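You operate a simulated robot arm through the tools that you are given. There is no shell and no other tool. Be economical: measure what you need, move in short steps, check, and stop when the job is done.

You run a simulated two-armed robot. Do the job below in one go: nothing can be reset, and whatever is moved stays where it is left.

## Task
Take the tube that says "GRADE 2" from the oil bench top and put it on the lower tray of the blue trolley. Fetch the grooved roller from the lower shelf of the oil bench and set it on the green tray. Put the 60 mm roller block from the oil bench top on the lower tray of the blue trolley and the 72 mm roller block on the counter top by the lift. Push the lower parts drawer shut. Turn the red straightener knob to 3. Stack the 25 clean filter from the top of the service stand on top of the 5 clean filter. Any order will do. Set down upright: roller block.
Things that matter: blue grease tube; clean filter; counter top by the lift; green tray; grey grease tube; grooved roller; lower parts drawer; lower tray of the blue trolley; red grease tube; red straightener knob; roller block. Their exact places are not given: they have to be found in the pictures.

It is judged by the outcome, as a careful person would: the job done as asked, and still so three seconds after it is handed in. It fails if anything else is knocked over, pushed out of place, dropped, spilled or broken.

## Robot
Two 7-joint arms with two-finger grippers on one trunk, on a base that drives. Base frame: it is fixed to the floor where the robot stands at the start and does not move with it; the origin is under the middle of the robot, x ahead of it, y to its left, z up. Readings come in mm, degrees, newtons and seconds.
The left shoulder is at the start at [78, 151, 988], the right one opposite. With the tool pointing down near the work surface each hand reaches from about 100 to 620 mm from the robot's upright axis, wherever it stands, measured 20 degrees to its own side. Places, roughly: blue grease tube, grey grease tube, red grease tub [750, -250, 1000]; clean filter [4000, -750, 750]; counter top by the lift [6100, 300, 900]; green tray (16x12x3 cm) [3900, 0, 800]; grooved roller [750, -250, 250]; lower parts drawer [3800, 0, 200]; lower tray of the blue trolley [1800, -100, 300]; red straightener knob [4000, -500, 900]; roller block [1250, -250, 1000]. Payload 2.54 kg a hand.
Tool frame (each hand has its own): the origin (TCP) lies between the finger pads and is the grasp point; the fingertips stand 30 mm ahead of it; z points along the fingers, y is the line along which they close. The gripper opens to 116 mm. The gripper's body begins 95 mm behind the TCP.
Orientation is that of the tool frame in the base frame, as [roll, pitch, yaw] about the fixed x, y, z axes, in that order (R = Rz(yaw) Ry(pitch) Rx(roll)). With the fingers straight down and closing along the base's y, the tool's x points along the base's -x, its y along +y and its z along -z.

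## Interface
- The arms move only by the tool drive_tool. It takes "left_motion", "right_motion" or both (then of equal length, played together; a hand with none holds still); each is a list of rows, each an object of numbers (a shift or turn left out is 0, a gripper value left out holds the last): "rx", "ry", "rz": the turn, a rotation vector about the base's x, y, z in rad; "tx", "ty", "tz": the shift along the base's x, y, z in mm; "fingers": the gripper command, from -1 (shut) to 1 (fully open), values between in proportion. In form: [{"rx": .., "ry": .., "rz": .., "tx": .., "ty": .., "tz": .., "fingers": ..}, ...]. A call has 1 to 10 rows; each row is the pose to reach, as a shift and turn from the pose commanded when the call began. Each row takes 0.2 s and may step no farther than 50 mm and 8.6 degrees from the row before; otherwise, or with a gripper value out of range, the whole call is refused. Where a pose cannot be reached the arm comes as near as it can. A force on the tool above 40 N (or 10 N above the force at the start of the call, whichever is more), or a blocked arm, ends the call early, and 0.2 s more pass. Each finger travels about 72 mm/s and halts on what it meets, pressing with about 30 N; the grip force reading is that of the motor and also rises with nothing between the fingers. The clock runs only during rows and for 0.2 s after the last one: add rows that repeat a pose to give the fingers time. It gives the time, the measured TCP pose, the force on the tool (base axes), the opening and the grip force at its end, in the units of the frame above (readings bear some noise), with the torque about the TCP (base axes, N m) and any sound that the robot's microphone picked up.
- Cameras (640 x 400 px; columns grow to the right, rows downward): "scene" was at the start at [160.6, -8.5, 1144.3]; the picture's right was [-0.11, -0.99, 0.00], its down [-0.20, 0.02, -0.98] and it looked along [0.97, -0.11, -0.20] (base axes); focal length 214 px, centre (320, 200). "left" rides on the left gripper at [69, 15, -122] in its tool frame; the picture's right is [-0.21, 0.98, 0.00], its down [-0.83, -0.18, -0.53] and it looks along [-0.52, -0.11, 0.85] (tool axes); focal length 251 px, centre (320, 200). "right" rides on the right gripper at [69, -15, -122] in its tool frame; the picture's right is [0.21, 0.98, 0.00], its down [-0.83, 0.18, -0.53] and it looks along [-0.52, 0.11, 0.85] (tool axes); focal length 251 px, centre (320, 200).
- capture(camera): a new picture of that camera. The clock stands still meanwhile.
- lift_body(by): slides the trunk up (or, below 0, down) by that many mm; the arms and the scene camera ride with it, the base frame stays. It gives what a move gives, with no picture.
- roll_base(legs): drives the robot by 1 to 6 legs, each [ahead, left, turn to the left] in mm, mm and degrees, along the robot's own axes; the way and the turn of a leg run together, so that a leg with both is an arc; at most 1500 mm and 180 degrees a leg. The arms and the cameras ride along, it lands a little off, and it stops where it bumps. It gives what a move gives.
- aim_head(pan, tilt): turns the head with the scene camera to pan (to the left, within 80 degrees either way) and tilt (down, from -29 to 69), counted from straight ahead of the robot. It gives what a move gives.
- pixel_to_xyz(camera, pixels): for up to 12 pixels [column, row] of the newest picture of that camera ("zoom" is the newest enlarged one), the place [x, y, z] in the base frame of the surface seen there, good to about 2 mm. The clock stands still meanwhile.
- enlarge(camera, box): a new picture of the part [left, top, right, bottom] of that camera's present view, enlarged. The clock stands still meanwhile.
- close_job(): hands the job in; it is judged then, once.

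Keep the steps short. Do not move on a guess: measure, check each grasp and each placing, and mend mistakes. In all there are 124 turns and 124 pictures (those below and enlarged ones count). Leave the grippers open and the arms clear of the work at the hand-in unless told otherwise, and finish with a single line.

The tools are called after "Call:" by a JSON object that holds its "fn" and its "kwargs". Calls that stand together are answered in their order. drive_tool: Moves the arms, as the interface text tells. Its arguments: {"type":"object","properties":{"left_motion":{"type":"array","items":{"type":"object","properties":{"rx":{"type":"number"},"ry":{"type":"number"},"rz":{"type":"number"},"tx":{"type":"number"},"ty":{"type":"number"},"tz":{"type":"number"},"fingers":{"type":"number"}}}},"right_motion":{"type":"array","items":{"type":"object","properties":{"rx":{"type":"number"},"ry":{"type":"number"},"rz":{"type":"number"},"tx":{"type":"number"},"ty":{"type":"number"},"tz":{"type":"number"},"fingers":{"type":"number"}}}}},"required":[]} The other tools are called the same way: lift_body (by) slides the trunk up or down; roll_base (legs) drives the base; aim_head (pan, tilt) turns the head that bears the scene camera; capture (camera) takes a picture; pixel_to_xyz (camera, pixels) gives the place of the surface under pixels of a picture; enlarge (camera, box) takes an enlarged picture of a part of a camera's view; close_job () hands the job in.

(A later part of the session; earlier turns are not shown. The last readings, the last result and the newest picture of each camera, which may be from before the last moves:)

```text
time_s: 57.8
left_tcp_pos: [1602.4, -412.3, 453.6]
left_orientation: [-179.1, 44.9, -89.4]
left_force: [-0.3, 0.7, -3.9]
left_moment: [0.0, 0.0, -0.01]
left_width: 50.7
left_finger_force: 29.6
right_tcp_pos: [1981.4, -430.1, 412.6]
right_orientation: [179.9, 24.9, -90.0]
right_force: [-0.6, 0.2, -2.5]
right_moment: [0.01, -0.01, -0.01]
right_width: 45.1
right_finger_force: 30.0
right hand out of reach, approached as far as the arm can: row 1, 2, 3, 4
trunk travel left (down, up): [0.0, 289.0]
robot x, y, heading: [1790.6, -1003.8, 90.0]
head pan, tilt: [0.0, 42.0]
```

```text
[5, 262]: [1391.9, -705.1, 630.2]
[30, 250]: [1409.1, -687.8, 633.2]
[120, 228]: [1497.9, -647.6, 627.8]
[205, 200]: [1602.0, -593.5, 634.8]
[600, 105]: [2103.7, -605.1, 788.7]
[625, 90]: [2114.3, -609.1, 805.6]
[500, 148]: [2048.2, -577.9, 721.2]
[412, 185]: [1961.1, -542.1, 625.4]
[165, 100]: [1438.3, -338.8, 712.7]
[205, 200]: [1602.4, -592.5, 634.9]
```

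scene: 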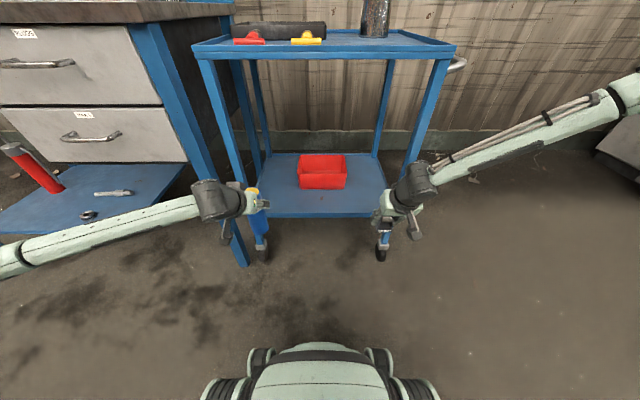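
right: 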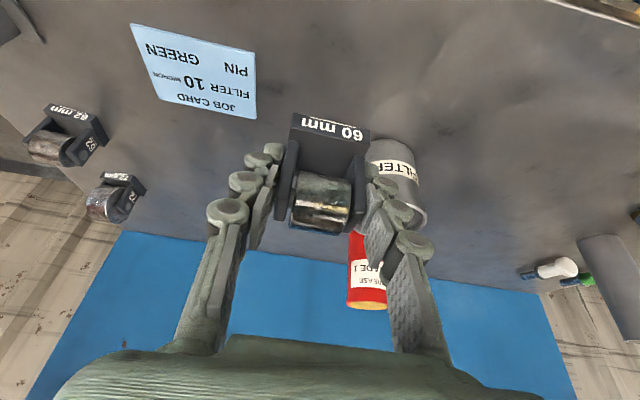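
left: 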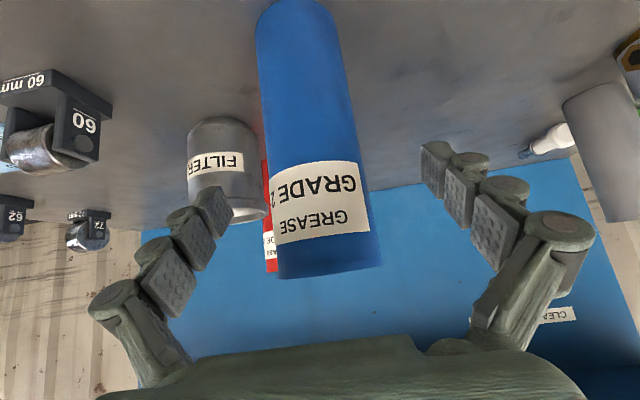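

The forearms clear after a 180 mm advance. I bring the right hand 65 mm inward first, so both hands pass between the trolley legs.

Call:
{"fn": "drive_tool", "kwargs": {"right_motion": [{"tx": -25, "tz": 5}, {"tx": -50, "tz": 10}, {"tx": -65, "tz": 10}]}}

Call:
{"fn": "roll_base", "kwargs": {"legs": [[0, -48, 0]]}}

Call:
{"fn": "capture", "kwargs": {"camera": "scene"}}

```text
time_s: 58.6
left_tcp_pos: [1602.0, -411.5, 454.1]
left_orientation: [-179.2, 45.0, -89.4]
left_force: [0.4, -0.1, -4.3]
left_moment: [0.0, 0.05, -0.01]
left_width: 51.0
left_finger_force: 30.0
right_tcp_pos: [1945.7, -440.3, 442.1]
right_orientation: [179.9, 24.8, -90.2]
right_force: [0.7, -0.2, -2.5]
right_moment: [0.0, 0.03, 0.0]
right_width: 45.4
right_finger_force: 29.8
right hand out of reach, approached as far as the arm can: row 1, 2, 3
trunk travel left (down, up): [0.0, 289.0]
robot x, y, heading: [1793.8, -1008.8, 89.6]
head pan, tilt: [0.0, 42.0]
```

```text
time_s: 59.8
left_tcp_pos: [1649.3, -411.4, 453.7]
left_orientation: [-179.2, 45.1, -89.5]
left_force: [0.1, -0.6, -3.9]
left_moment: [-0.02, -0.04, -0.03]
left_width: 51.0
left_finger_force: 29.6
right_tcp_pos: [1994.3, -439.8, 441.4]
right_orientation: [179.9, 24.8, -90.3]
right_force: [-0.2, -0.4, -1.5]
right_moment: [-0.01, -0.01, 0.0]
right_width: 45.5
right_finger_force: 29.7
trunk travel left (down, up): [0.0, 289.0]
robot x, y, heading: [1839.3, -1007.1, 89.9]
head pan, tilt: [0.0, 42.0]
```

```text
91 pictures are left
```

scene: 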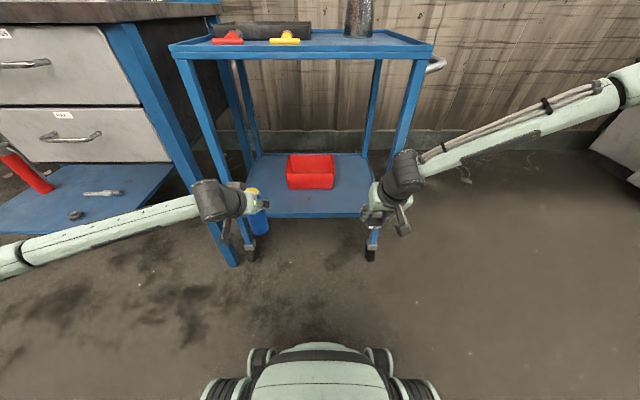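

The right wrist seems near a joint limit. I try yawing the right hand 25° inward while shifting it in, since block yaw doesn't matter.

Call:
{"fn": "drive_tool", "kwargs": {"right_motion": [{"rz": 0.14, "tx": -8}, {"rz": 0.28, "tx": -16}, {"rz": 0.42, "tx": -30}, {"rz": 0.42, "tx": -45, "tz": -20}, {"rz": 0.42, "tx": -45, "tz": -50}]}}

```text
time_s: 61.0
left_tcp_pos: [1650.8, -412.4, 453.8]
left_orientation: [-179.1, 44.9, -89.4]
left_force: [0.6, -0.2, -4.4]
left_moment: [0.02, 0.02, -0.01]
left_width: 50.5
left_finger_force: 30.0
right_tcp_pos: [1974.1, -451.0, 419.5]
right_orientation: [179.7, 24.9, -66.1]
right_force: [0.1, 0.5, -1.8]
right_moment: [-0.05, -0.02, 0.0]
right_width: 45.4
right_finger_force: 29.6
right hand out of reach, approached as far as the arm can: row 4, 5
trunk travel left (down, up): [0.0, 289.0]
robot x, y, heading: [1840.6, -1008.3, 89.8]
head pan, tilt: [0.0, 42.0]
```

I test whether reaching forward and down frees the right arm.

Call:
{"fn": "drive_tool", "kwargs": {"right_motion": [{"ty": 20, "tz": -20}, {"ty": 40, "tz": -40}, {"ty": 60, "tz": -60}, {"ty": 80, "tz": -75}]}}

Call:
{"fn": "capture", "kwargs": {"camera": "right"}}

```text
time_s: 62.0
left_tcp_pos: [1651.3, -411.4, 454.0]
left_orientation: [-179.1, 44.9, -89.6]
left_force: [0.1, 0.1, -4.4]
left_moment: [0.0, -0.01, -0.03]
left_width: 50.9
left_finger_force: 29.7
right_tcp_pos: [2015.3, -410.6, 408.1]
right_orientation: [179.8, 25.0, -66.2]
right_force: [0.8, 0.0, -2.1]
right_moment: [0.01, 0.05, 0.0]
right_width: 45.4
right_finger_force: 30.3
right hand out of reach, approached as far as the arm can: row 1, 2, 3, 4
trunk travel left (down, up): [0.0, 289.0]
robot x, y, heading: [1838.1, -1007.9, 89.8]
head pan, tilt: [0.0, 42.0]
```

```text
90 pictures are left
```

right: 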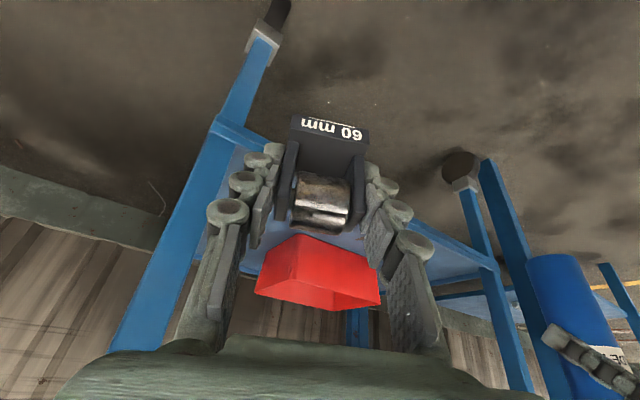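

The arm is stuck against a joint limit with the elbow high. I temporarily pitch the hand to 45° (block tilts but stays gripped), lower with the elbow dropping, then pitch back.

Call:
{"fn": "drive_tool", "kwargs": {"right_motion": [{"rx": 0.12, "ry": 0.053, "tx": -10, "ty": -5}, {"rx": 0.24, "ry": 0.106, "tx": -20, "ty": -10}, {"rx": 0.36, "ry": 0.16, "tx": -35, "ty": -10}, {"rx": 0.36, "ry": 0.16, "tx": -60, "ty": -10, "tz": -15}, {"rx": 0.36, "ry": 0.16, "tx": -75, "ty": -10, "tz": -50}]}}

Call:
{"fn": "capture", "kwargs": {"camera": "scene"}}

```text
time_s: 63.2
left_tcp_pos: [1649.7, -410.5, 455.0]
left_orientation: [-179.1, 45.1, -89.6]
left_force: [0.0, 0.2, -3.7]
left_moment: [0.01, 0.01, 0.01]
left_width: 50.6
left_finger_force: 30.2
right_tcp_pos: [1985.6, -430.0, 426.2]
right_orientation: [179.8, 47.5, -66.3]
right_force: [-0.6, 0.1, -2.3]
right_moment: [-0.01, -0.02, 0.02]
right_width: 45.2
right_finger_force: 29.8
right hand out of reach, approached as far as the arm can: row 2, 3, 4, 5
trunk travel left (down, up): [0.0, 289.0]
robot x, y, heading: [1840.1, -1008.7, 89.7]
head pan, tilt: [0.0, 42.0]
```

```text
89 pictures are left
```

scene: 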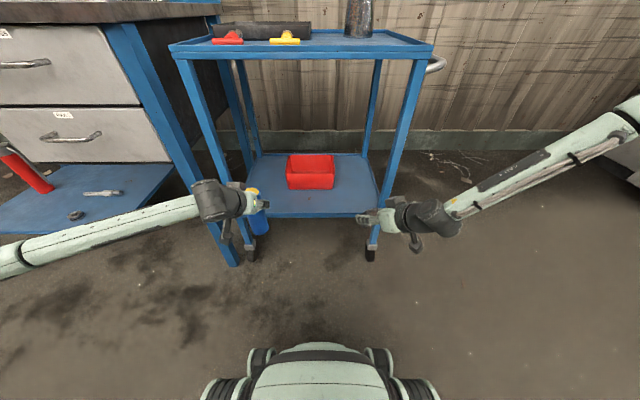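

I'll raise the right hand, reset its yaw, then descend again with a 45° pitch like the left one.

Call:
{"fn": "drive_tool", "kwargs": {"right_motion": [{"tz": 45}, {"tz": 90, "rz": -0.1}, {"tz": 135, "rz": -0.2}, {"tz": 180, "rz": -0.3}, {"tz": 225, "rz": -0.42}, {"tz": 260, "rz": -0.42}, {"tz": 260, "rz": -0.42, "ty": 25}, {"tz": 260, "rz": -0.42, "ty": 25}]}}

Call:
{"fn": "drive_tool", "kwargs": {"right_motion": [{"tz": -45}, {"tz": -90}, {"tz": -135}, {"tz": -180}, {"tz": -225}, {"tz": -270}]}}

Call:
{"fn": "capture", "kwargs": {"camera": "scene"}}

```text
time_s: 65.0
left_tcp_pos: [1651.3, -412.7, 453.5]
left_orientation: [-179.1, 45.0, -89.4]
left_force: [1.2, 0.3, -3.9]
left_moment: [0.02, 0.0, 0.0]
left_width: 50.6
left_finger_force: 29.9
right_tcp_pos: [1983.2, -401.7, 682.7]
right_orientation: [179.8, 47.6, -90.1]
right_force: [0.0, 0.1, -2.4]
right_moment: [-0.03, 0.01, 0.02]
right_width: 45.3
right_finger_force: 29.9
trunk travel left (down, up): [0.0, 289.0]
robot x, y, heading: [1836.2, -1010.2, 89.9]
head pan, tilt: [0.0, 42.0]
```

```text
time_s: 66.4
left_tcp_pos: [1650.3, -412.2, 452.7]
left_orientation: [-179.1, 45.1, -89.5]
left_force: [0.0, 0.6, -3.7]
left_moment: [0.0, -0.05, 0.01]
left_width: 51.0
left_finger_force: 30.0
right_tcp_pos: [2017.6, -413.2, 454.4]
right_orientation: [179.7, 47.5, -90.3]
right_force: [0.5, -0.7, -2.9]
right_moment: [-0.03, 0.0, 0.0]
right_width: 45.5
right_finger_force: 29.5
right hand out of reach, approached as far as the arm can: row 5, 6
trunk travel left (down, up): [0.0, 289.0]
robot x, y, heading: [1837.7, -1009.1, 90.0]
head pan, tilt: [0.0, 42.0]
```

```text
88 pictures are left
```

scene: 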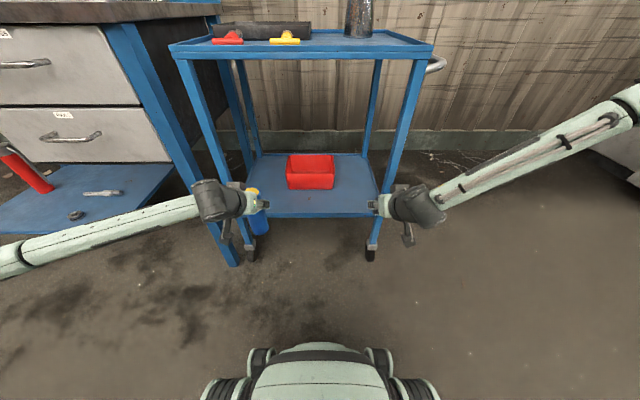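

I test the left arm's reach down to the placing height here, in front of the trolley.

Call:
{"fn": "drive_tool", "kwargs": {"left_motion": [{"tz": -25}, {"tz": -50}, {"tz": -50}, {"tz": -20}, {"tz": 0}], "right_motion": [{"tz": 40}, {"tz": 80}, {"tz": 120}, {"tz": 160}, {"tz": 200}]}}

Call:
{"fn": "roll_base", "kwargs": {"legs": [[-120, 0, 0]]}}

Call:
{"fn": "drive_tool", "kwargs": {"right_motion": [{"ty": 40, "tz": 0}, {"ty": 80, "tz": 0}, {"ty": 120, "tz": -10}, {"ty": 140, "tz": -40}, {"ty": 150, "tz": -80}, {"ty": 150, "tz": -125}, {"ty": 150, "tz": -170}, {"ty": 150, "tz": -215}]}}

```text
time_s: 67.6
left_tcp_pos: [1649.9, -412.0, 453.7]
left_orientation: [-179.1, 45.0, -89.5]
left_force: [-0.6, 0.2, -4.2]
left_moment: [0.0, 0.04, 0.01]
left_width: 50.6
left_finger_force: 30.2
right_tcp_pos: [2017.4, -413.6, 657.5]
right_orientation: [179.8, 47.5, -90.3]
right_force: [-0.9, 0.1, -3.6]
right_moment: [-0.01, -0.01, 0.0]
right_width: 45.1
right_finger_force: 29.8
trunk travel left (down, up): [0.0, 289.0]
robot x, y, heading: [1837.7, -1006.0, 89.8]
head pan, tilt: [0.0, 42.0]
```

```text
time_s: 68.8
left_tcp_pos: [1649.4, -533.2, 453.8]
left_orientation: [-179.2, 45.0, -89.5]
left_force: [0.0, 0.0, -4.4]
left_moment: [-0.03, 0.02, 0.0]
left_width: 50.7
left_finger_force: 30.4
right_tcp_pos: [2016.8, -536.1, 657.5]
right_orientation: [179.7, 47.5, -90.3]
right_force: [-0.4, 0.1, -2.5]
right_moment: [-0.06, 0.0, 0.0]
right_width: 45.5
right_finger_force: 30.1
trunk travel left (down, up): [0.0, 289.0]
robot x, y, heading: [1836.7, -1128.2, 89.6]
head pan, tilt: [0.0, 42.0]
```

```text
time_s: 70.6
left_tcp_pos: [1650.1, -532.9, 452.7]
left_orientation: [-179.1, 45.0, -89.6]
left_force: [0.3, -0.2, -3.5]
left_moment: [0.0, 0.01, 0.0]
left_width: 50.7
left_finger_force: 30.0
right_tcp_pos: [2050.7, -421.7, 484.1]
right_orientation: [179.7, 47.5, -90.3]
right_force: [-0.8, 0.0, -2.5]
right_moment: [-0.03, -0.01, 0.0]
right_width: 45.4
right_finger_force: 29.5
right hand out of reach, approached as far as the arm can: row 6, 7, 8
trunk travel left (down, up): [0.0, 289.0]
robot x, y, heading: [1833.0, -1128.3, 89.7]
head pan, tilt: [0.0, 42.0]
```

The left arm reaches low without trouble; the right is stuck in an elbow-high branch. So I'll park the block on the trolley's upper tray with the right hand, and use the left for low placements. First I raise the right hand and restore the 25° pitch, then raise the trunk.

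Call:
{"fn": "drive_tool", "kwargs": {"right_motion": [{"tx": -20, "tz": 45}, {"tx": -40, "tz": 90}, {"tx": -60, "tz": 130, "rx": -0.13}, {"tx": -80, "tz": 150, "rx": -0.26}, {"tx": -100, "tz": 160, "rx": -0.393}, {"tx": -120, "tz": 170, "rx": -0.393}]}}

Call:
{"fn": "lift_body", "kwargs": {"by": 230}}

Call:
{"fn": "capture", "kwargs": {"camera": "scene"}}

Call:
{"fn": "capture", "kwargs": {"camera": "right"}}

```text
time_s: 72.0
left_tcp_pos: [1649.9, -534.2, 453.2]
left_orientation: [-179.1, 45.0, -89.5]
left_force: [-0.7, -0.6, -3.9]
left_moment: [-0.02, 0.0, -0.01]
left_width: 50.5
left_finger_force: 30.3
right_tcp_pos: [1967.6, -454.1, 655.6]
right_orientation: [179.8, 25.0, -90.2]
right_force: [-0.1, -0.1, -1.9]
right_moment: [0.01, -0.01, 0.0]
right_width: 45.4
right_finger_force: 30.2
right hand out of reach, approached as far as the arm can: row 4, 5, 6
trunk travel left (down, up): [0.0, 289.0]
robot x, y, heading: [1837.5, -1126.7, 90.2]
head pan, tilt: [0.0, 42.0]
```

```text
time_s: 74.4
left_tcp_pos: [1649.6, -532.5, 682.8]
left_orientation: [-179.1, 44.9, -89.5]
left_force: [0.7, -0.1, -4.2]
left_moment: [0.0, 0.02, -0.01]
left_width: 50.5
left_finger_force: 30.0
right_tcp_pos: [1967.1, -452.4, 886.4]
right_orientation: [179.8, 25.1, -90.2]
right_force: [-1.1, -0.3, -3.1]
right_moment: [0.0, 0.03, 0.01]
right_width: 45.7
right_finger_force: 30.1
trunk travel left (down, up): [-230.0, 59.0]
robot x, y, heading: [1836.2, -1122.6, 90.0]
head pan, tilt: [0.0, 42.0]
```

```text
87 pictures are left
```

scene: 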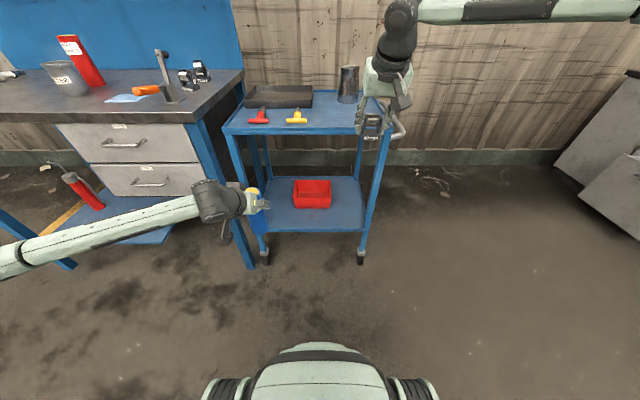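

```text
86 pictures are left
```

right: 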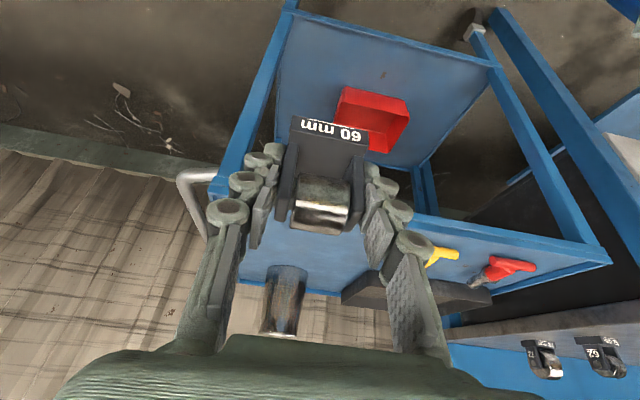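

Block bottom is at z≈849, above the tray lip (≈814). I retract the left hand 60, then drive forward 205 and left 35.

Call:
{"fn": "drive_tool", "kwargs": {"left_motion": [{"ty": -30}, {"ty": -60}, {"ty": -60}]}}

Call:
{"fn": "roll_base", "kwargs": {"legs": [[205, 35, 0]]}}

Call:
{"fn": "capture", "kwargs": {"camera": "right"}}

Call:
{"fn": "capture", "kwargs": {"camera": "scene"}}

```text
time_s: 75.2
left_tcp_pos: [1647.5, -590.2, 683.5]
left_orientation: [-179.1, 45.0, -89.5]
left_force: [-0.1, -0.2, -4.1]
left_moment: [0.0, -0.04, -0.04]
left_width: 50.4
left_finger_force: 29.5
right_tcp_pos: [1967.1, -452.7, 885.1]
right_orientation: [179.8, 25.1, -90.2]
right_force: [0.2, -1.0, -2.2]
right_moment: [0.01, -0.02, -0.03]
right_width: 45.5
right_finger_force: 30.1
trunk travel left (down, up): [-230.0, 59.0]
robot x, y, heading: [1836.5, -1129.0, 89.4]
head pan, tilt: [0.0, 42.0]
```

```text
time_s: 76.9
left_tcp_pos: [1615.5, -386.3, 683.4]
left_orientation: [-179.1, 44.9, -89.5]
left_force: [0.5, 0.4, -4.5]
left_moment: [0.02, -0.04, -0.02]
left_width: 50.9
left_finger_force: 29.6
right_tcp_pos: [1934.5, -249.2, 885.2]
right_orientation: [179.9, 25.2, -90.2]
right_force: [-0.2, -0.5, -2.5]
right_moment: [0.0, -0.03, 0.02]
right_width: 45.5
right_finger_force: 30.3
trunk travel left (down, up): [-230.0, 59.0]
robot x, y, heading: [1800.4, -926.4, 89.7]
head pan, tilt: [0.0, 42.0]
```

```text
85 pictures are left
```

right: 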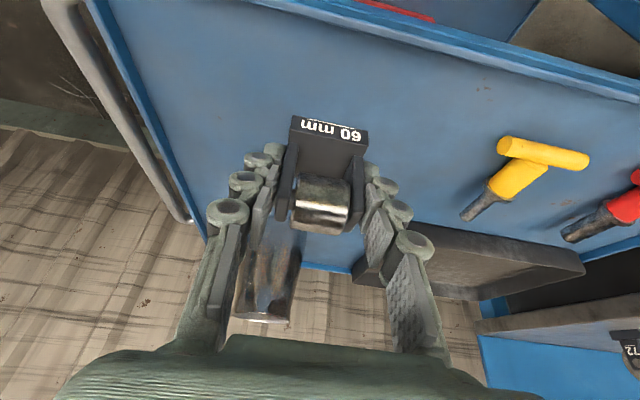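

```text
84 pictures are left
```

scene: 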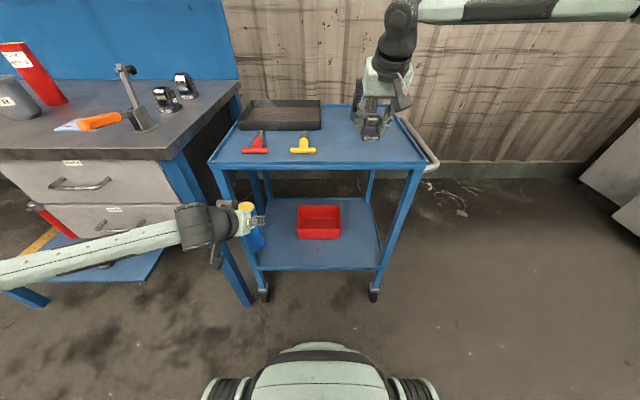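

The spot under the block is clear. I measure the tray height there.

Call:
{"fn": "pixel_to_xyz", "kwargs": {"camera": "right", "pixels": [[300, 90], [400, 150], [230, 110]]}}

Call:
{"fn": "drive_tool", "kwargs": {"right_motion": [{"tz": -20}, {"tz": -38}, {"tz": -44}, {"tz": -44}]}}

```text
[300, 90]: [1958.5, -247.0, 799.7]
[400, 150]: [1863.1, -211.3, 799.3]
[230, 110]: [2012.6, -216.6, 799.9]
```

```text
time_s: 77.9
left_tcp_pos: [1615.3, -386.6, 683.8]
left_orientation: [-179.1, 44.9, -89.5]
left_force: [0.5, 0.6, -3.9]
left_moment: [0.0, -0.02, 0.02]
left_width: 50.7
left_finger_force: 29.9
right_tcp_pos: [1936.2, -251.3, 842.1]
right_orientation: [179.7, 25.2, -90.2]
right_force: [-1.2, 0.4, -2.3]
right_moment: [-0.01, 0.03, -0.06]
right_width: 45.7
right_finger_force: 29.8
right hand out of reach, approached as far as the arm can: row 3, 4
trunk travel left (down, up): [-230.0, 59.0]
robot x, y, heading: [1801.8, -928.1, 90.0]
head pan, tilt: [0.0, 42.0]
```

About 5 mm remain; I use the trunk for it.

Call:
{"fn": "lift_body", "kwargs": {"by": -5}}

Call:
{"fn": "enlarge", "kwargs": {"camera": "scene", "box": [340, 70, 420, 150]}}

```text
time_s: 78.4
left_tcp_pos: [1614.7, -386.7, 678.3]
left_orientation: [-179.0, 45.0, -89.5]
left_force: [-0.2, -0.4, -4.0]
left_moment: [0.02, -0.01, -0.03]
left_width: 50.8
left_finger_force: 30.2
right_tcp_pos: [1936.7, -251.0, 837.9]
right_orientation: [179.7, 25.3, -90.1]
right_force: [-0.1, 0.5, 0.5]
right_moment: [-0.04, 0.07, 0.02]
right_width: 45.5
right_finger_force: 29.5
trunk travel left (down, up): [-225.0, 64.0]
robot x, y, heading: [1800.6, -923.3, 89.7]
head pan, tilt: [0.0, 42.0]
```

```text
5.00 times, centred on (380, 110) of scene
```

zoom: 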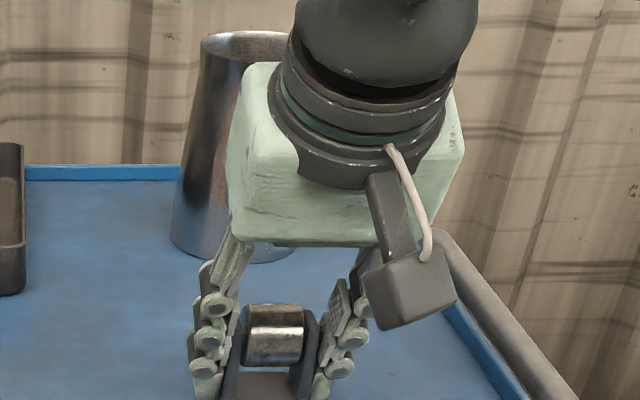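

Force shifted to about +0.5 N, so the block rests on the tray. I open and withdraw along the tool axis.

Call:
{"fn": "drive_tool", "kwargs": {"right_motion": [{"fingers": 0.2}, {"fingers": 0.6}, {"fingers": 0.6}, {"fingers": 0.6, "ty": -15, "tz": 32}, {"ty": -32, "tz": 70}, {"ty": -48, "tz": 110}, {"ty": -60, "tz": 150}]}}

Call:
{"fn": "capture", "kwargs": {"camera": "right"}}

```text
time_s: 80.0
left_tcp_pos: [1613.8, -387.6, 679.1]
left_orientation: [-179.0, 45.0, -89.5]
left_force: [0.8, 0.2, -3.1]
left_moment: [0.02, 0.02, 0.0]
left_width: 50.8
left_finger_force: 29.8
right_tcp_pos: [1938.3, -311.2, 985.8]
right_orientation: [179.7, 25.1, -90.2]
right_force: [-0.1, -0.2, -0.5]
right_moment: [0.01, -0.04, 0.02]
right_width: 93.0
right_finger_force: 0.0
trunk travel left (down, up): [-225.0, 64.0]
robot x, y, heading: [1804.5, -926.1, 89.7]
head pan, tilt: [0.0, 42.0]
```

```text
82 pictures are left
```

right: 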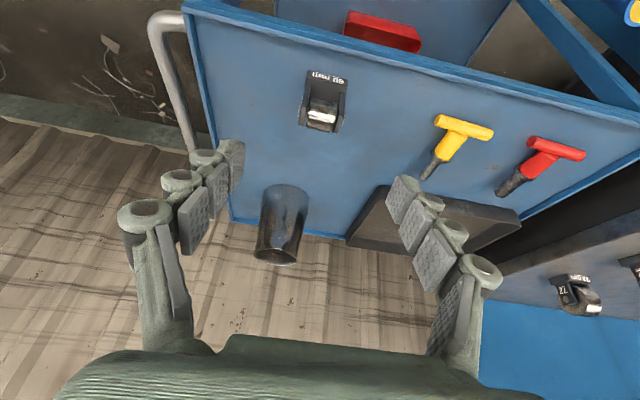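

The 60 mm block stands upright on the upper tray. I retract the right hand toward my body, out to the side and pointing down, then back off and lower for the tube.

Call:
{"fn": "drive_tool", "kwargs": {"right_motion": [{"ty": -40, "tx": 15, "rx": -0.06}, {"ty": -80, "tx": 30, "rx": -0.12}, {"ty": -120, "tx": 45, "rx": -0.18}, {"ty": -160, "tx": 60, "rx": -0.25}, {"ty": -200, "tx": 80, "rx": -0.32}, {"ty": -235, "tx": 100, "rx": -0.38}, {"ty": -260, "tx": 120, "rx": -0.436}]}}

Call:
{"fn": "roll_base", "kwargs": {"legs": [[-80, -35, 0]]}}

Call:
{"fn": "lift_body", "kwargs": {"by": -225}}

Call:
{"fn": "drive_tool", "kwargs": {"left_motion": [{"ty": 30}, {"ty": 55}, {"ty": 55}]}}

Call:
{"fn": "capture", "kwargs": {"camera": "scene"}}

```text
time_s: 81.6
left_tcp_pos: [1614.6, -387.7, 678.7]
left_orientation: [-179.1, 45.0, -89.5]
left_force: [0.7, -0.4, -3.6]
left_moment: [-0.01, 0.02, 0.03]
left_width: 50.5
left_finger_force: 30.7
right_tcp_pos: [2056.0, -572.0, 986.1]
right_orientation: [179.8, 0.2, -90.2]
right_force: [0.0, -0.8, -0.1]
right_moment: [-0.02, 0.0, -0.02]
right_width: 92.6
right_finger_force: 0.0
trunk travel left (down, up): [-225.0, 64.0]
robot x, y, heading: [1803.8, -922.1, 89.8]
head pan, tilt: [0.0, 42.0]
```

```text
time_s: 82.7
left_tcp_pos: [1648.1, -466.1, 678.8]
left_orientation: [-179.1, 44.9, -89.6]
left_force: [-0.5, -0.9, -3.7]
left_moment: [-0.02, 0.04, 0.0]
left_width: 50.6
left_finger_force: 29.9
right_tcp_pos: [2089.3, -651.2, 986.5]
right_orientation: [179.8, 0.2, -90.1]
right_force: [0.2, -0.4, -0.1]
right_moment: [0.01, 0.02, 0.03]
right_width: 92.9
right_finger_force: 0.2
trunk travel left (down, up): [-225.0, 64.0]
robot x, y, heading: [1836.1, -1004.8, 89.8]
head pan, tilt: [0.0, 42.0]
```

```text
time_s: 85.1
left_tcp_pos: [1649.8, -467.4, 453.6]
left_orientation: [-179.0, 45.0, -89.4]
left_force: [0.6, 1.0, -3.5]
left_moment: [-0.01, 0.02, -0.03]
left_width: 51.0
left_finger_force: 30.0
right_tcp_pos: [2090.0, -651.6, 761.6]
right_orientation: [179.8, 0.3, -90.2]
right_force: [-0.4, 0.6, -1.1]
right_moment: [-0.02, -0.01, -0.02]
right_width: 92.9
right_finger_force: 0.1
trunk travel left (down, up): [0.0, 289.0]
robot x, y, heading: [1837.5, -1004.7, 89.8]
head pan, tilt: [0.0, 42.0]
```

```text
time_s: 85.9
left_tcp_pos: [1647.9, -412.5, 452.5]
left_orientation: [-179.1, 44.9, -89.5]
left_force: [-0.8, 0.2, -3.6]
left_moment: [0.01, -0.01, -0.05]
left_width: 50.5
left_finger_force: 30.4
right_tcp_pos: [2089.6, -651.6, 760.7]
right_orientation: [179.9, 0.1, -90.1]
right_force: [-0.1, 0.2, -0.3]
right_moment: [0.02, 0.0, 0.02]
right_width: 92.9
right_finger_force: 0.2
trunk travel left (down, up): [0.0, 289.0]
robot x, y, heading: [1831.7, -1004.3, 89.5]
head pan, tilt: [0.0, 42.0]
```

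```text
81 pictures are left
```

scene: 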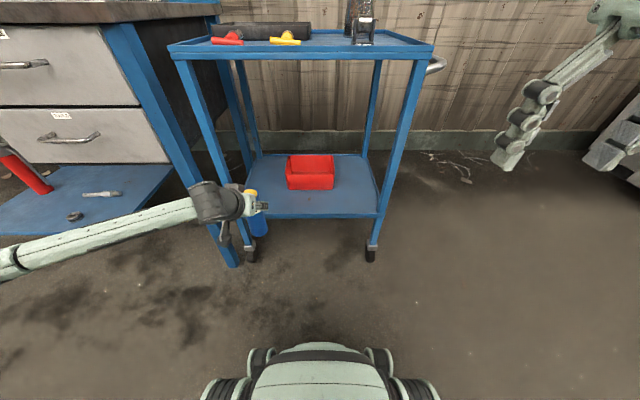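

Clear path: I drive forward 180 so the tube goes in above the lower tray.

Call:
{"fn": "roll_base", "kwargs": {"legs": [[180, 0, 0]]}}

Call:
{"fn": "drive_tool", "kwargs": {"left_motion": [{"tz": -20}, {"tz": -38}, {"tz": -42}, {"tz": -42}]}}

Call:
{"fn": "capture", "kwargs": {"camera": "left"}}

Call:
{"fn": "capture", "kwargs": {"camera": "scene"}}

```text
time_s: 87.4
left_tcp_pos: [1649.4, -237.1, 451.6]
left_orientation: [-179.1, 44.9, -89.6]
left_force: [-0.5, -0.5, -3.4]
left_moment: [0.0, -0.02, 0.0]
left_width: 50.8
left_finger_force: 29.8
right_tcp_pos: [2091.2, -477.0, 762.6]
right_orientation: [179.8, 0.2, -90.2]
right_force: [-0.1, 0.5, -0.3]
right_moment: [0.01, -0.01, -0.03]
right_width: 92.3
right_finger_force: 0.1
trunk travel left (down, up): [0.0, 289.0]
robot x, y, heading: [1839.3, -827.5, 89.5]
head pan, tilt: [0.0, 42.0]
```

```text
time_s: 88.4
left_tcp_pos: [1648.0, -236.5, 410.5]
left_orientation: [-179.1, 44.8, -89.6]
left_force: [0.4, -0.1, -3.5]
left_moment: [0.02, -0.01, 0.02]
left_width: 51.1
left_finger_force: 29.6
right_tcp_pos: [2090.3, -476.9, 761.4]
right_orientation: [179.8, 0.2, -90.3]
right_force: [0.0, 0.2, -0.1]
right_moment: [0.03, 0.04, -0.02]
right_width: 92.8
right_finger_force: 0.0
trunk travel left (down, up): [0.0, 289.0]
robot x, y, heading: [1837.4, -824.8, 89.9]
head pan, tilt: [0.0, 42.0]
```

```text
80 pictures are left
```

left: 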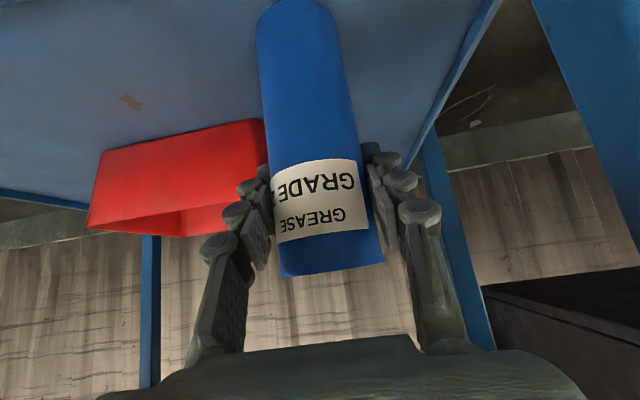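

```text
79 pictures are left
```

scene: 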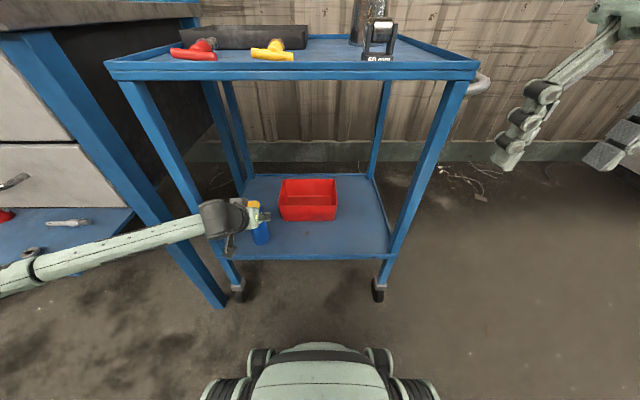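

I lower the last millimetres until contact, then open part way and withdraw along the tool axis.

Call:
{"fn": "drive_tool", "kwargs": {"left_motion": [{"tz": -2}, {"tz": -4}, {"tz": -4}]}}

```text
time_s: 89.2
left_tcp_pos: [1649.6, -236.7, 408.3]
left_orientation: [-179.1, 45.0, -89.5]
left_force: [0.5, 0.4, -3.3]
left_moment: [0.0, 0.05, 0.0]
left_width: 50.6
left_finger_force: 30.0
right_tcp_pos: [2090.7, -476.3, 761.9]
right_orientation: [179.8, 0.2, -90.3]
right_force: [-0.2, 0.0, 0.0]
right_moment: [-0.01, 0.01, -0.05]
right_width: 92.8
right_finger_force: 0.1
trunk travel left (down, up): [0.0, 289.0]
robot x, y, heading: [1833.4, -826.2, 89.8]
head pan, tilt: [0.0, 42.0]
```

Call:
{"fn": "drive_tool", "kwargs": {"left_motion": [{"tz": -2}, {"tz": -3}, {"tz": -3}]}}

```text
time_s: 90.0
left_tcp_pos: [1649.0, -237.0, 408.3]
left_orientation: [-179.1, 45.2, -89.5]
left_force: [0.7, -3.1, 14.7]
left_moment: [-0.57, 0.34, 0.08]
left_width: 50.6
left_finger_force: 30.4
right_tcp_pos: [2091.1, -477.7, 761.8]
right_orientation: [179.8, 0.3, -90.3]
right_force: [-0.3, -0.1, 0.1]
right_moment: [0.0, -0.02, 0.03]
right_width: 92.7
right_finger_force: 0.0
trunk travel left (down, up): [0.0, 289.0]
robot x, y, heading: [1837.9, -831.7, 89.8]
head pan, tilt: [0.0, 42.0]
```

Contact (+15 N). I relieve 2 mm, open and withdraw.

Call:
{"fn": "drive_tool", "kwargs": {"left_motion": [{"tz": 2}, {"tz": 2, "fingers": -0.1}, {"tz": 2, "fingers": 0.3}, {"tz": 2, "fingers": 0.45}, {"tz": 2, "fingers": 0.45}, {"ty": -20, "tz": 22}, {"ty": -45, "tz": 47}, {"ty": -75, "tz": 72}, {"ty": -105, "tz": 92}]}}

Call:
{"fn": "capture", "kwargs": {"camera": "left"}}

```text
time_s: 92.0
left_tcp_pos: [1648.2, -342.9, 497.1]
left_orientation: [-179.1, 44.9, -89.6]
left_force: [-0.2, -0.8, 0.8]
left_moment: [0.0, 0.03, 0.0]
left_width: 84.2
left_finger_force: 0.2
right_tcp_pos: [2089.9, -476.4, 761.3]
right_orientation: [179.8, 0.3, -90.3]
right_force: [-0.3, 0.1, -0.3]
right_moment: [-0.04, -0.03, -0.01]
right_width: 92.9
right_finger_force: 0.1
trunk travel left (down, up): [0.0, 289.0]
robot x, y, heading: [1836.5, -829.4, 89.7]
head pan, tilt: [0.0, 42.0]
```

```text
78 pictures are left
```

left: 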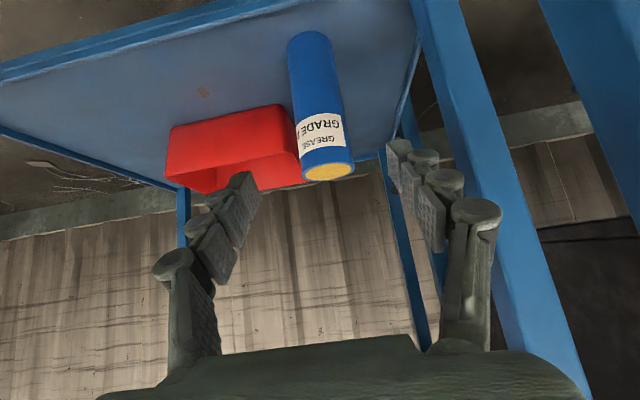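

The blue tube stands on the lower tray. Before fetching the block with the left hand, I back off 200 and test how low the left hand can reach.

Call:
{"fn": "roll_base", "kwargs": {"legs": [[-220, 0, 0]]}}

Call:
{"fn": "drive_tool", "kwargs": {"left_motion": [{"ty": 35, "tz": -30}, {"ty": 70, "tz": -60}, {"ty": 100, "tz": -95}, {"ty": 110, "tz": -140}, {"ty": 110, "tz": -180}, {"ty": 110, "tz": -220}, {"ty": 110, "tz": -255}]}}

Call:
{"fn": "capture", "kwargs": {"camera": "scene"}}

```text
time_s: 93.7
left_tcp_pos: [1646.8, -563.9, 496.0]
left_orientation: [-179.1, 45.1, -89.6]
left_force: [-0.3, 0.2, -0.1]
left_moment: [-0.03, 0.01, -0.02]
left_width: 83.9
left_finger_force: 0.0
right_tcp_pos: [2089.9, -697.4, 761.7]
right_orientation: [179.9, 0.2, -90.4]
right_force: [-0.6, -0.1, -1.1]
right_moment: [0.01, 0.0, 0.01]
right_width: 92.7
right_finger_force: 0.0
trunk travel left (down, up): [0.0, 289.0]
robot x, y, heading: [1836.1, -1050.4, 89.9]
head pan, tilt: [0.0, 42.0]
```

```text
time_s: 95.3
left_tcp_pos: [1721.9, -419.9, 348.5]
left_orientation: [-179.2, 44.8, -89.9]
left_force: [1.2, 0.7, -0.4]
left_moment: [-0.02, 0.09, 0.05]
left_width: 84.1
left_finger_force: 0.1
left hand out of reach, approached as far as the arm can: row 4, 5, 6, 7
right_tcp_pos: [2091.0, -696.4, 759.4]
right_orientation: [179.8, 0.1, -90.3]
right_force: [0.9, 1.0, -0.9]
right_moment: [-0.01, 0.18, 0.0]
right_width: 92.9
right_finger_force: 0.2
trunk travel left (down, up): [0.0, 289.0]
robot x, y, heading: [1834.8, -1046.9, 89.4]
head pan, tilt: [0.0, 42.0]
```

```text
77 pictures are left
```

scene: 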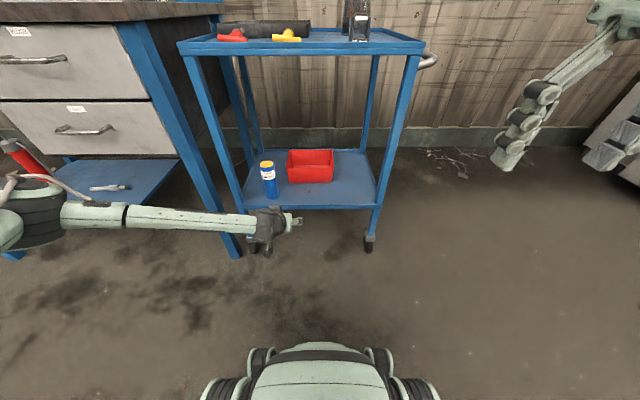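

The elbow is stuck wide. I back off another 200 and stretch the left arm out far before lowering it, so the elbow falls in line.

Call:
{"fn": "roll_base", "kwargs": {"legs": [[-220, 0, 0]]}}

Call:
{"fn": "drive_tool", "kwargs": {"left_motion": [{"ty": 20, "tz": 40, "tx": -15}, {"ty": 45, "tz": 80, "tx": -30}, {"ty": 70, "tz": 120, "tx": -45}, {"ty": 95, "tz": 160, "tx": -50}, {"ty": 120, "tz": 190, "tx": -50}, {"ty": 150, "tz": 210, "tx": -50}, {"ty": 180, "tz": 220, "tx": -50}]}}

Call:
{"fn": "capture", "kwargs": {"camera": "scene"}}

```text
time_s: 97.0
left_tcp_pos: [1720.2, -637.6, 350.1]
left_orientation: [-179.1, 44.9, -90.0]
left_force: [-0.2, 0.3, 0.7]
left_moment: [0.0, 0.02, 0.04]
left_width: 84.2
left_finger_force: 0.0
right_tcp_pos: [2089.2, -917.2, 760.5]
right_orientation: [179.8, 0.1, -90.5]
right_force: [-0.2, -0.7, -0.5]
right_moment: [0.03, -0.02, -0.01]
right_width: 92.5
right_finger_force: 0.0
trunk travel left (down, up): [0.0, 289.0]
robot x, y, heading: [1836.4, -1268.3, 89.3]
head pan, tilt: [0.0, 42.0]
```

```text
time_s: 98.5
left_tcp_pos: [1670.8, -459.1, 571.2]
left_orientation: [-179.1, 44.9, -90.0]
left_force: [0.6, 0.4, -0.1]
left_moment: [0.0, -0.08, -0.05]
left_width: 83.9
left_finger_force: 0.1
right_tcp_pos: [2089.2, -916.9, 761.4]
right_orientation: [179.8, 0.3, -90.5]
right_force: [0.1, 0.1, 0.1]
right_moment: [-0.02, 0.02, 0.03]
right_width: 92.7
right_finger_force: 0.2
trunk travel left (down, up): [0.0, 289.0]
robot x, y, heading: [1834.8, -1266.3, 89.5]
head pan, tilt: [0.0, 42.0]
```

```text
76 pictures are left
```

scene: 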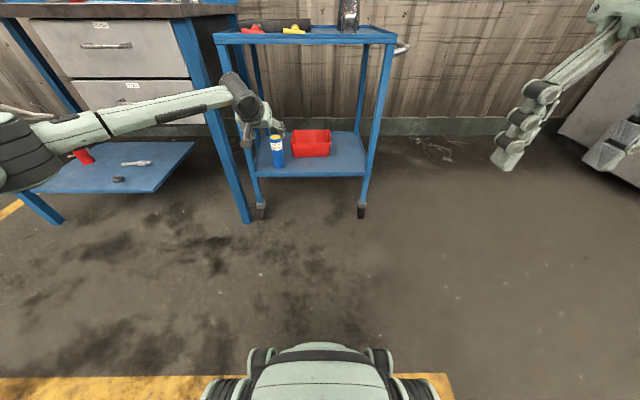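

It reaches forward 807 with ease. From here I lower toward z≈260.

Call:
{"fn": "drive_tool", "kwargs": {"left_motion": [{"tz": -45}, {"tz": -90}, {"tz": -135}, {"tz": -180}, {"tz": -225}, {"tz": -265}, {"tz": -300}]}}

Call:
{"fn": "capture", "kwargs": {"camera": "scene"}}

```text
time_s: 100.2
left_tcp_pos: [1669.4, -456.5, 271.7]
left_orientation: [-179.2, 45.0, -89.9]
left_force: [0.3, 0.0, 0.8]
left_moment: [-0.06, -0.04, -0.04]
left_width: 84.0
left_finger_force: 0.1
right_tcp_pos: [2089.6, -916.2, 762.5]
right_orientation: [179.8, 0.3, -90.5]
right_force: [0.8, -0.3, 0.4]
right_moment: [0.0, 0.03, 0.01]
right_width: 92.9
right_finger_force: 0.2
trunk travel left (down, up): [0.0, 289.0]
robot x, y, heading: [1835.2, -1271.1, 89.2]
head pan, tilt: [0.0, 42.0]
```

```text
75 pictures are left
```

scene: 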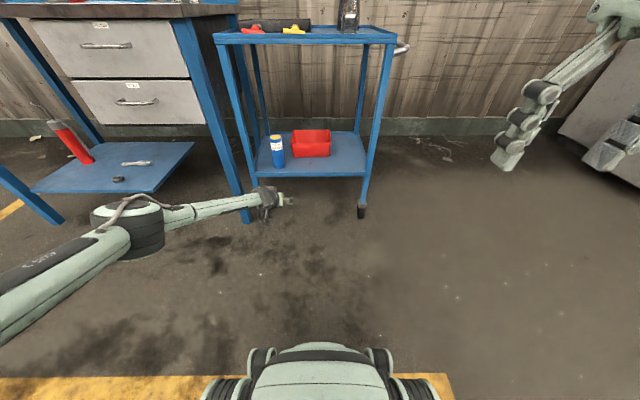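

The left arm works very well at long range (forward ≈800). Now I fetch the 60 mm block with it: trunk up 250, hand up to z≈920, pitch to 30°.

Call:
{"fn": "lift_body", "kwargs": {"by": 250}}

Call:
{"fn": "drive_tool", "kwargs": {"left_motion": [{"tz": 45, "ty": -5}, {"tz": 90, "ty": -10}, {"tz": 135, "ty": -15}, {"tz": 180, "ty": -20}, {"tz": 225, "ty": -25}, {"tz": 270, "ty": -30}, {"tz": 315, "ty": -35, "rx": -0.1}, {"tz": 360, "ty": -40, "rx": -0.2}, {"tz": 400, "ty": -50, "rx": -0.262}]}}

Call:
{"fn": "roll_base", "kwargs": {"legs": [[60, -265, 0]]}}

Call:
{"fn": "capture", "kwargs": {"camera": "left"}}

```text
time_s: 102.7
left_tcp_pos: [1669.3, -456.5, 521.4]
left_orientation: [-179.0, 44.8, -89.9]
left_force: [0.0, 0.0, 0.2]
left_moment: [-0.01, -0.02, -0.01]
left_width: 84.2
left_finger_force: 0.2
right_tcp_pos: [2089.9, -918.0, 1011.0]
right_orientation: [179.8, 0.2, -90.5]
right_force: [0.3, -0.3, 0.7]
right_moment: [0.01, -0.02, 0.0]
right_width: 92.9
right_finger_force: 0.0
trunk travel left (down, up): [-250.0, 39.0]
robot x, y, heading: [1832.8, -1268.7, 89.5]
head pan, tilt: [0.0, 42.0]
```

```text
time_s: 104.7
left_tcp_pos: [1672.9, -507.7, 921.1]
left_orientation: [-179.3, 29.7, -90.0]
left_force: [-1.2, 0.8, -0.1]
left_moment: [0.03, 0.0, 0.02]
left_width: 84.1
left_finger_force: 0.1
right_tcp_pos: [2089.2, -917.6, 1011.4]
right_orientation: [179.8, 0.2, -90.6]
right_force: [-0.8, 0.2, 0.4]
right_moment: [-0.01, 0.04, -0.02]
right_width: 92.6
right_finger_force: 0.1
trunk travel left (down, up): [-250.0, 39.0]
robot x, y, heading: [1836.4, -1268.7, 89.3]
head pan, tilt: [0.0, 42.0]
```

```text
time_s: 107.8
left_tcp_pos: [1934.9, -450.9, 921.6]
left_orientation: [-179.2, 29.8, -90.0]
left_force: [1.5, 0.3, -0.6]
left_moment: [-0.01, 0.06, 0.0]
left_width: 84.0
left_finger_force: 0.3
right_tcp_pos: [2352.9, -859.8, 1010.4]
right_orientation: [179.8, 0.2, -90.7]
right_force: [-1.2, 0.0, 0.8]
right_moment: [0.03, 0.0, 0.0]
right_width: 92.8
right_finger_force: 0.0
trunk travel left (down, up): [-250.0, 39.0]
robot x, y, heading: [2095.8, -1206.9, 89.3]
head pan, tilt: [0.0, 42.0]
```

```text
74 pictures are left
```

left: 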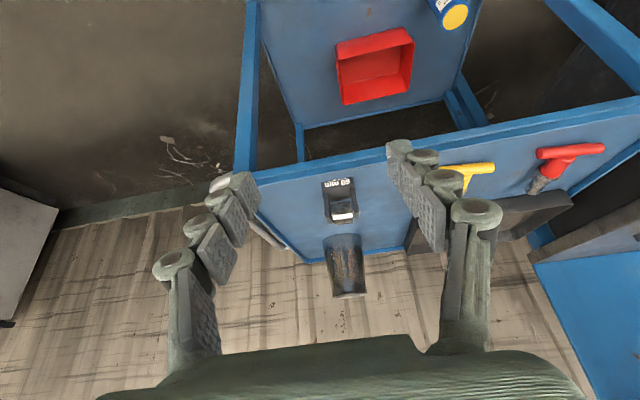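

Call:
{"fn": "enlarge", "kwargs": {"camera": "left", "box": [290, 160, 390, 250]}}

Call:
{"fn": "pixel_to_xyz", "kwargs": {"camera": "left", "pixels": [[326, 183], [352, 182], [340, 184], [343, 217], [342, 208], [332, 195], [355, 195]]}}

```text
4.44 times, centred on (340, 205) of left
```

zoom: 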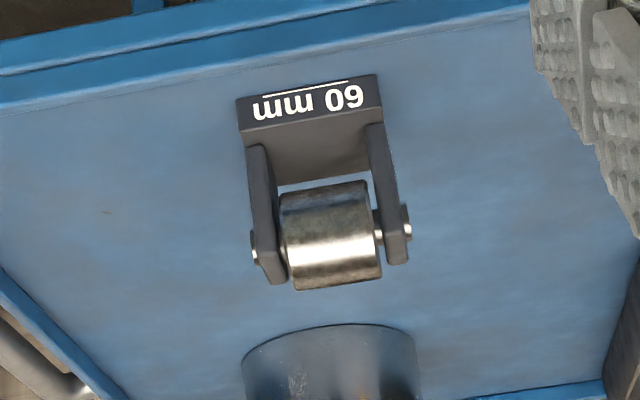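

```text
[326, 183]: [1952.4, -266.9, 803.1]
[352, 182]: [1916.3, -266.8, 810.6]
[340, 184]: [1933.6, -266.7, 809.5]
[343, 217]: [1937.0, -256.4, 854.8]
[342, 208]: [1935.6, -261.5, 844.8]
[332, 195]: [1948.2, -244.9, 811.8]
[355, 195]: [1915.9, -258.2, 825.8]
```

Block centre ≈(1935,−247), front face y≈−267. I drive forward 160, then descend along the tool axis to (1935,−247,836).

Call:
{"fn": "roll_base", "kwargs": {"legs": [[160, 0, 0]]}}

Call:
{"fn": "capture", "kwargs": {"camera": "left"}}

```text
time_s: 109.3
left_tcp_pos: [1936.2, -291.2, 919.7]
left_orientation: [-179.2, 29.8, -89.9]
left_force: [-0.5, -1.2, 0.4]
left_moment: [0.0, -0.01, 0.0]
left_width: 83.7
left_finger_force: 0.0
right_tcp_pos: [2353.3, -701.9, 1011.2]
right_orientation: [179.9, 0.2, -90.5]
right_force: [0.0, -0.4, -0.2]
right_moment: [-0.02, 0.0, -0.01]
right_width: 92.9
right_finger_force: 0.1
trunk travel left (down, up): [-250.0, 39.0]
robot x, y, heading: [2095.1, -1053.6, 89.5]
head pan, tilt: [0.0, 42.0]
```

```text
72 pictures are left
```

left: 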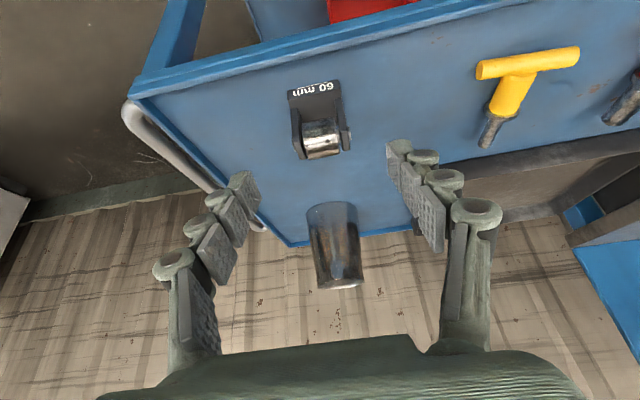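

Call:
{"fn": "drive_tool", "kwargs": {"left_motion": [{"tx": 0, "ty": 15, "tz": -28}, {"tx": 0, "ty": 30, "tz": -56}, {"tx": 0, "ty": 44, "tz": -83}, {"tx": 0, "ty": 44, "tz": -83}]}}

Call:
{"fn": "capture", "kwargs": {"camera": "left"}}

```text
time_s: 110.3
left_tcp_pos: [1935.9, -247.8, 835.9]
left_orientation: [-179.1, 29.8, -89.9]
left_force: [-0.8, 0.3, -0.3]
left_moment: [0.01, 0.01, 0.04]
left_width: 84.3
left_finger_force: 0.1
right_tcp_pos: [2353.6, -702.0, 1010.7]
right_orientation: [179.8, 0.2, -90.5]
right_force: [-0.5, 1.2, -0.3]
right_moment: [0.0, 0.0, 0.0]
right_width: 92.5
right_finger_force: 0.1
trunk travel left (down, up): [-250.0, 39.0]
robot x, y, heading: [2100.5, -1054.5, 89.4]
head pan, tilt: [0.0, 42.0]
```

```text
71 pictures are left
```

left: 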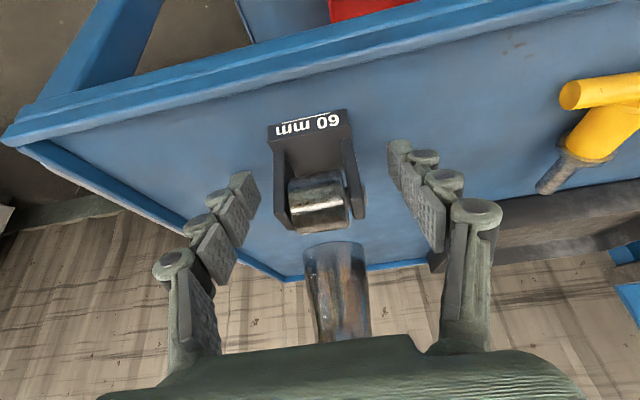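

Well centred. I close, lift, and check.

Call:
{"fn": "drive_tool", "kwargs": {"left_motion": [{"fingers": -1}, {"fingers": -1}, {"fingers": -1}, {"fingers": -1}]}}

Call:
{"fn": "drive_tool", "kwargs": {"left_motion": [{"tz": 15}, {"tz": 45}, {"tz": 70}, {"tz": 70}]}}

Call:
{"fn": "capture", "kwargs": {"camera": "left"}}

```text
time_s: 111.3
left_tcp_pos: [1936.0, -246.4, 836.8]
left_orientation: [-179.1, 29.9, -89.9]
left_force: [0.7, 0.8, 0.2]
left_moment: [0.02, -0.07, 0.0]
left_width: 45.4
left_finger_force: 29.7
right_tcp_pos: [2351.4, -701.6, 1011.1]
right_orientation: [179.8, 0.2, -90.5]
right_force: [0.0, -0.6, -0.8]
right_moment: [0.03, -0.01, -0.01]
right_width: 92.7
right_finger_force: 0.0
trunk travel left (down, up): [-250.0, 39.0]
robot x, y, heading: [2098.4, -1052.6, 89.8]
head pan, tilt: [0.0, 42.0]
```

```text
time_s: 112.3
left_tcp_pos: [1935.6, -246.8, 907.1]
left_orientation: [-179.2, 29.9, -89.9]
left_force: [1.2, -1.3, -1.9]
left_moment: [0.01, 0.02, 0.03]
left_width: 45.2
left_finger_force: 29.8
right_tcp_pos: [2352.6, -702.4, 1010.1]
right_orientation: [179.8, 0.2, -90.5]
right_force: [0.2, -0.2, -0.7]
right_moment: [0.01, -0.01, -0.04]
right_width: 92.7
right_finger_force: 0.1
trunk travel left (down, up): [-250.0, 39.0]
robot x, y, heading: [2098.3, -1054.0, 89.9]
head pan, tilt: [0.0, 42.0]
```

```text
70 pictures are left
```

left: 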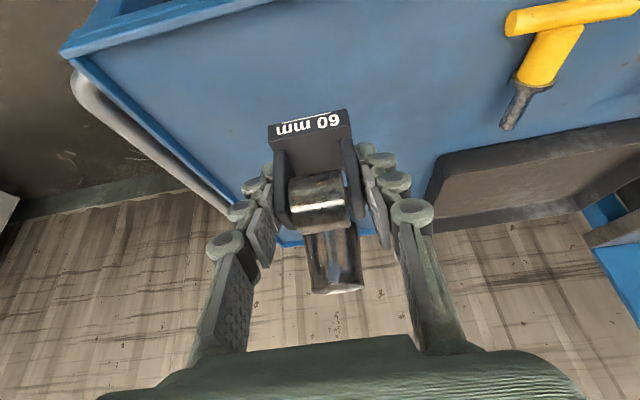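

Good grasp. I back off 260, lower the trunk 250 and the arm 240, in front of the trolley.

Call:
{"fn": "roll_base", "kwargs": {"legs": [[-260, -15, 0]]}}

Call:
{"fn": "lift_body", "kwargs": {"by": -250}}

Call:
{"fn": "drive_tool", "kwargs": {"left_motion": [{"tz": -45}, {"tz": -90}, {"tz": -135}, {"tz": -180}, {"tz": -225}, {"tz": -270}, {"tz": -310}, {"tz": -315}, {"tz": -290}, {"tz": -275}]}}

Call:
{"fn": "capture", "kwargs": {"camera": "scene"}}

```text
time_s: 114.1
left_tcp_pos: [1947.1, -506.8, 906.0]
left_orientation: [-179.2, 29.9, -89.8]
left_force: [-0.5, -0.4, -1.8]
left_moment: [0.0, 0.0, -0.03]
left_width: 45.2
left_finger_force: 29.9
right_tcp_pos: [2364.4, -958.7, 1011.8]
right_orientation: [179.8, 0.2, -90.3]
right_force: [0.2, 0.8, 0.5]
right_moment: [0.05, 0.0, 0.0]
right_width: 92.8
right_finger_force: 0.2
trunk travel left (down, up): [-250.0, 39.0]
robot x, y, heading: [2111.4, -1313.7, 89.7]
head pan, tilt: [0.0, 42.0]
```

```text
time_s: 116.7
left_tcp_pos: [1946.8, -506.4, 656.5]
left_orientation: [-179.3, 29.9, -89.7]
left_force: [-0.6, 0.3, -2.5]
left_moment: [0.0, 0.01, 0.01]
left_width: 45.5
left_finger_force: 30.0
right_tcp_pos: [2364.5, -957.6, 761.8]
right_orientation: [179.8, 0.2, -90.3]
right_force: [0.3, -0.3, -0.5]
right_moment: [-0.01, 0.0, 0.02]
right_width: 92.8
right_finger_force: 0.2
trunk travel left (down, up): [0.0, 289.0]
robot x, y, heading: [2105.5, -1312.0, 89.7]
head pan, tilt: [0.0, 42.0]
```

```text
time_s: 118.9
left_tcp_pos: [1946.6, -505.9, 382.0]
left_orientation: [-179.2, 30.0, -89.7]
left_force: [0.6, 0.2, -2.0]
left_moment: [0.01, 0.01, 0.02]
left_width: 45.3
left_finger_force: 30.1
right_tcp_pos: [2364.9, -958.1, 760.7]
right_orientation: [179.8, 0.2, -90.4]
right_force: [0.2, -0.3, -0.7]
right_moment: [0.05, 0.01, 0.0]
right_width: 92.8
right_finger_force: 0.1
trunk travel left (down, up): [0.0, 289.0]
robot x, y, heading: [2112.7, -1309.2, 89.6]
head pan, tilt: [0.0, 42.0]
```

```text
69 pictures are left
```

scene: 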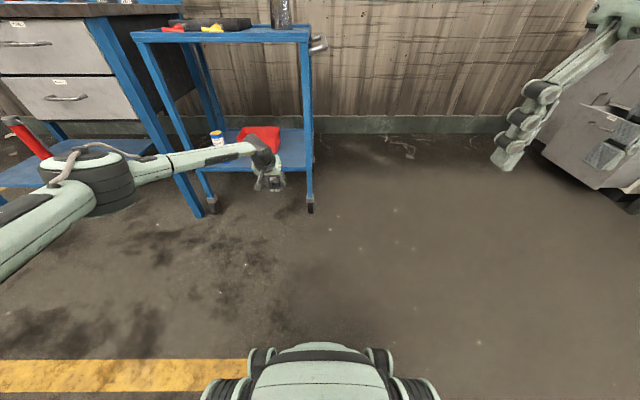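

The reach works. I check where the elbow and forearm will pass before driving in.

Call:
{"fn": "pixel_to_xyz", "kwargs": {"camera": "scene", "pixels": [[100, 160], [130, 165], [200, 155], [265, 150], [60, 165]]}}

```text
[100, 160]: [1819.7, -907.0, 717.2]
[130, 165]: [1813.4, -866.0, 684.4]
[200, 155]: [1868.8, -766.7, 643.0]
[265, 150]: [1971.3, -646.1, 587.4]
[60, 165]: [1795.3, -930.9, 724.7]
```

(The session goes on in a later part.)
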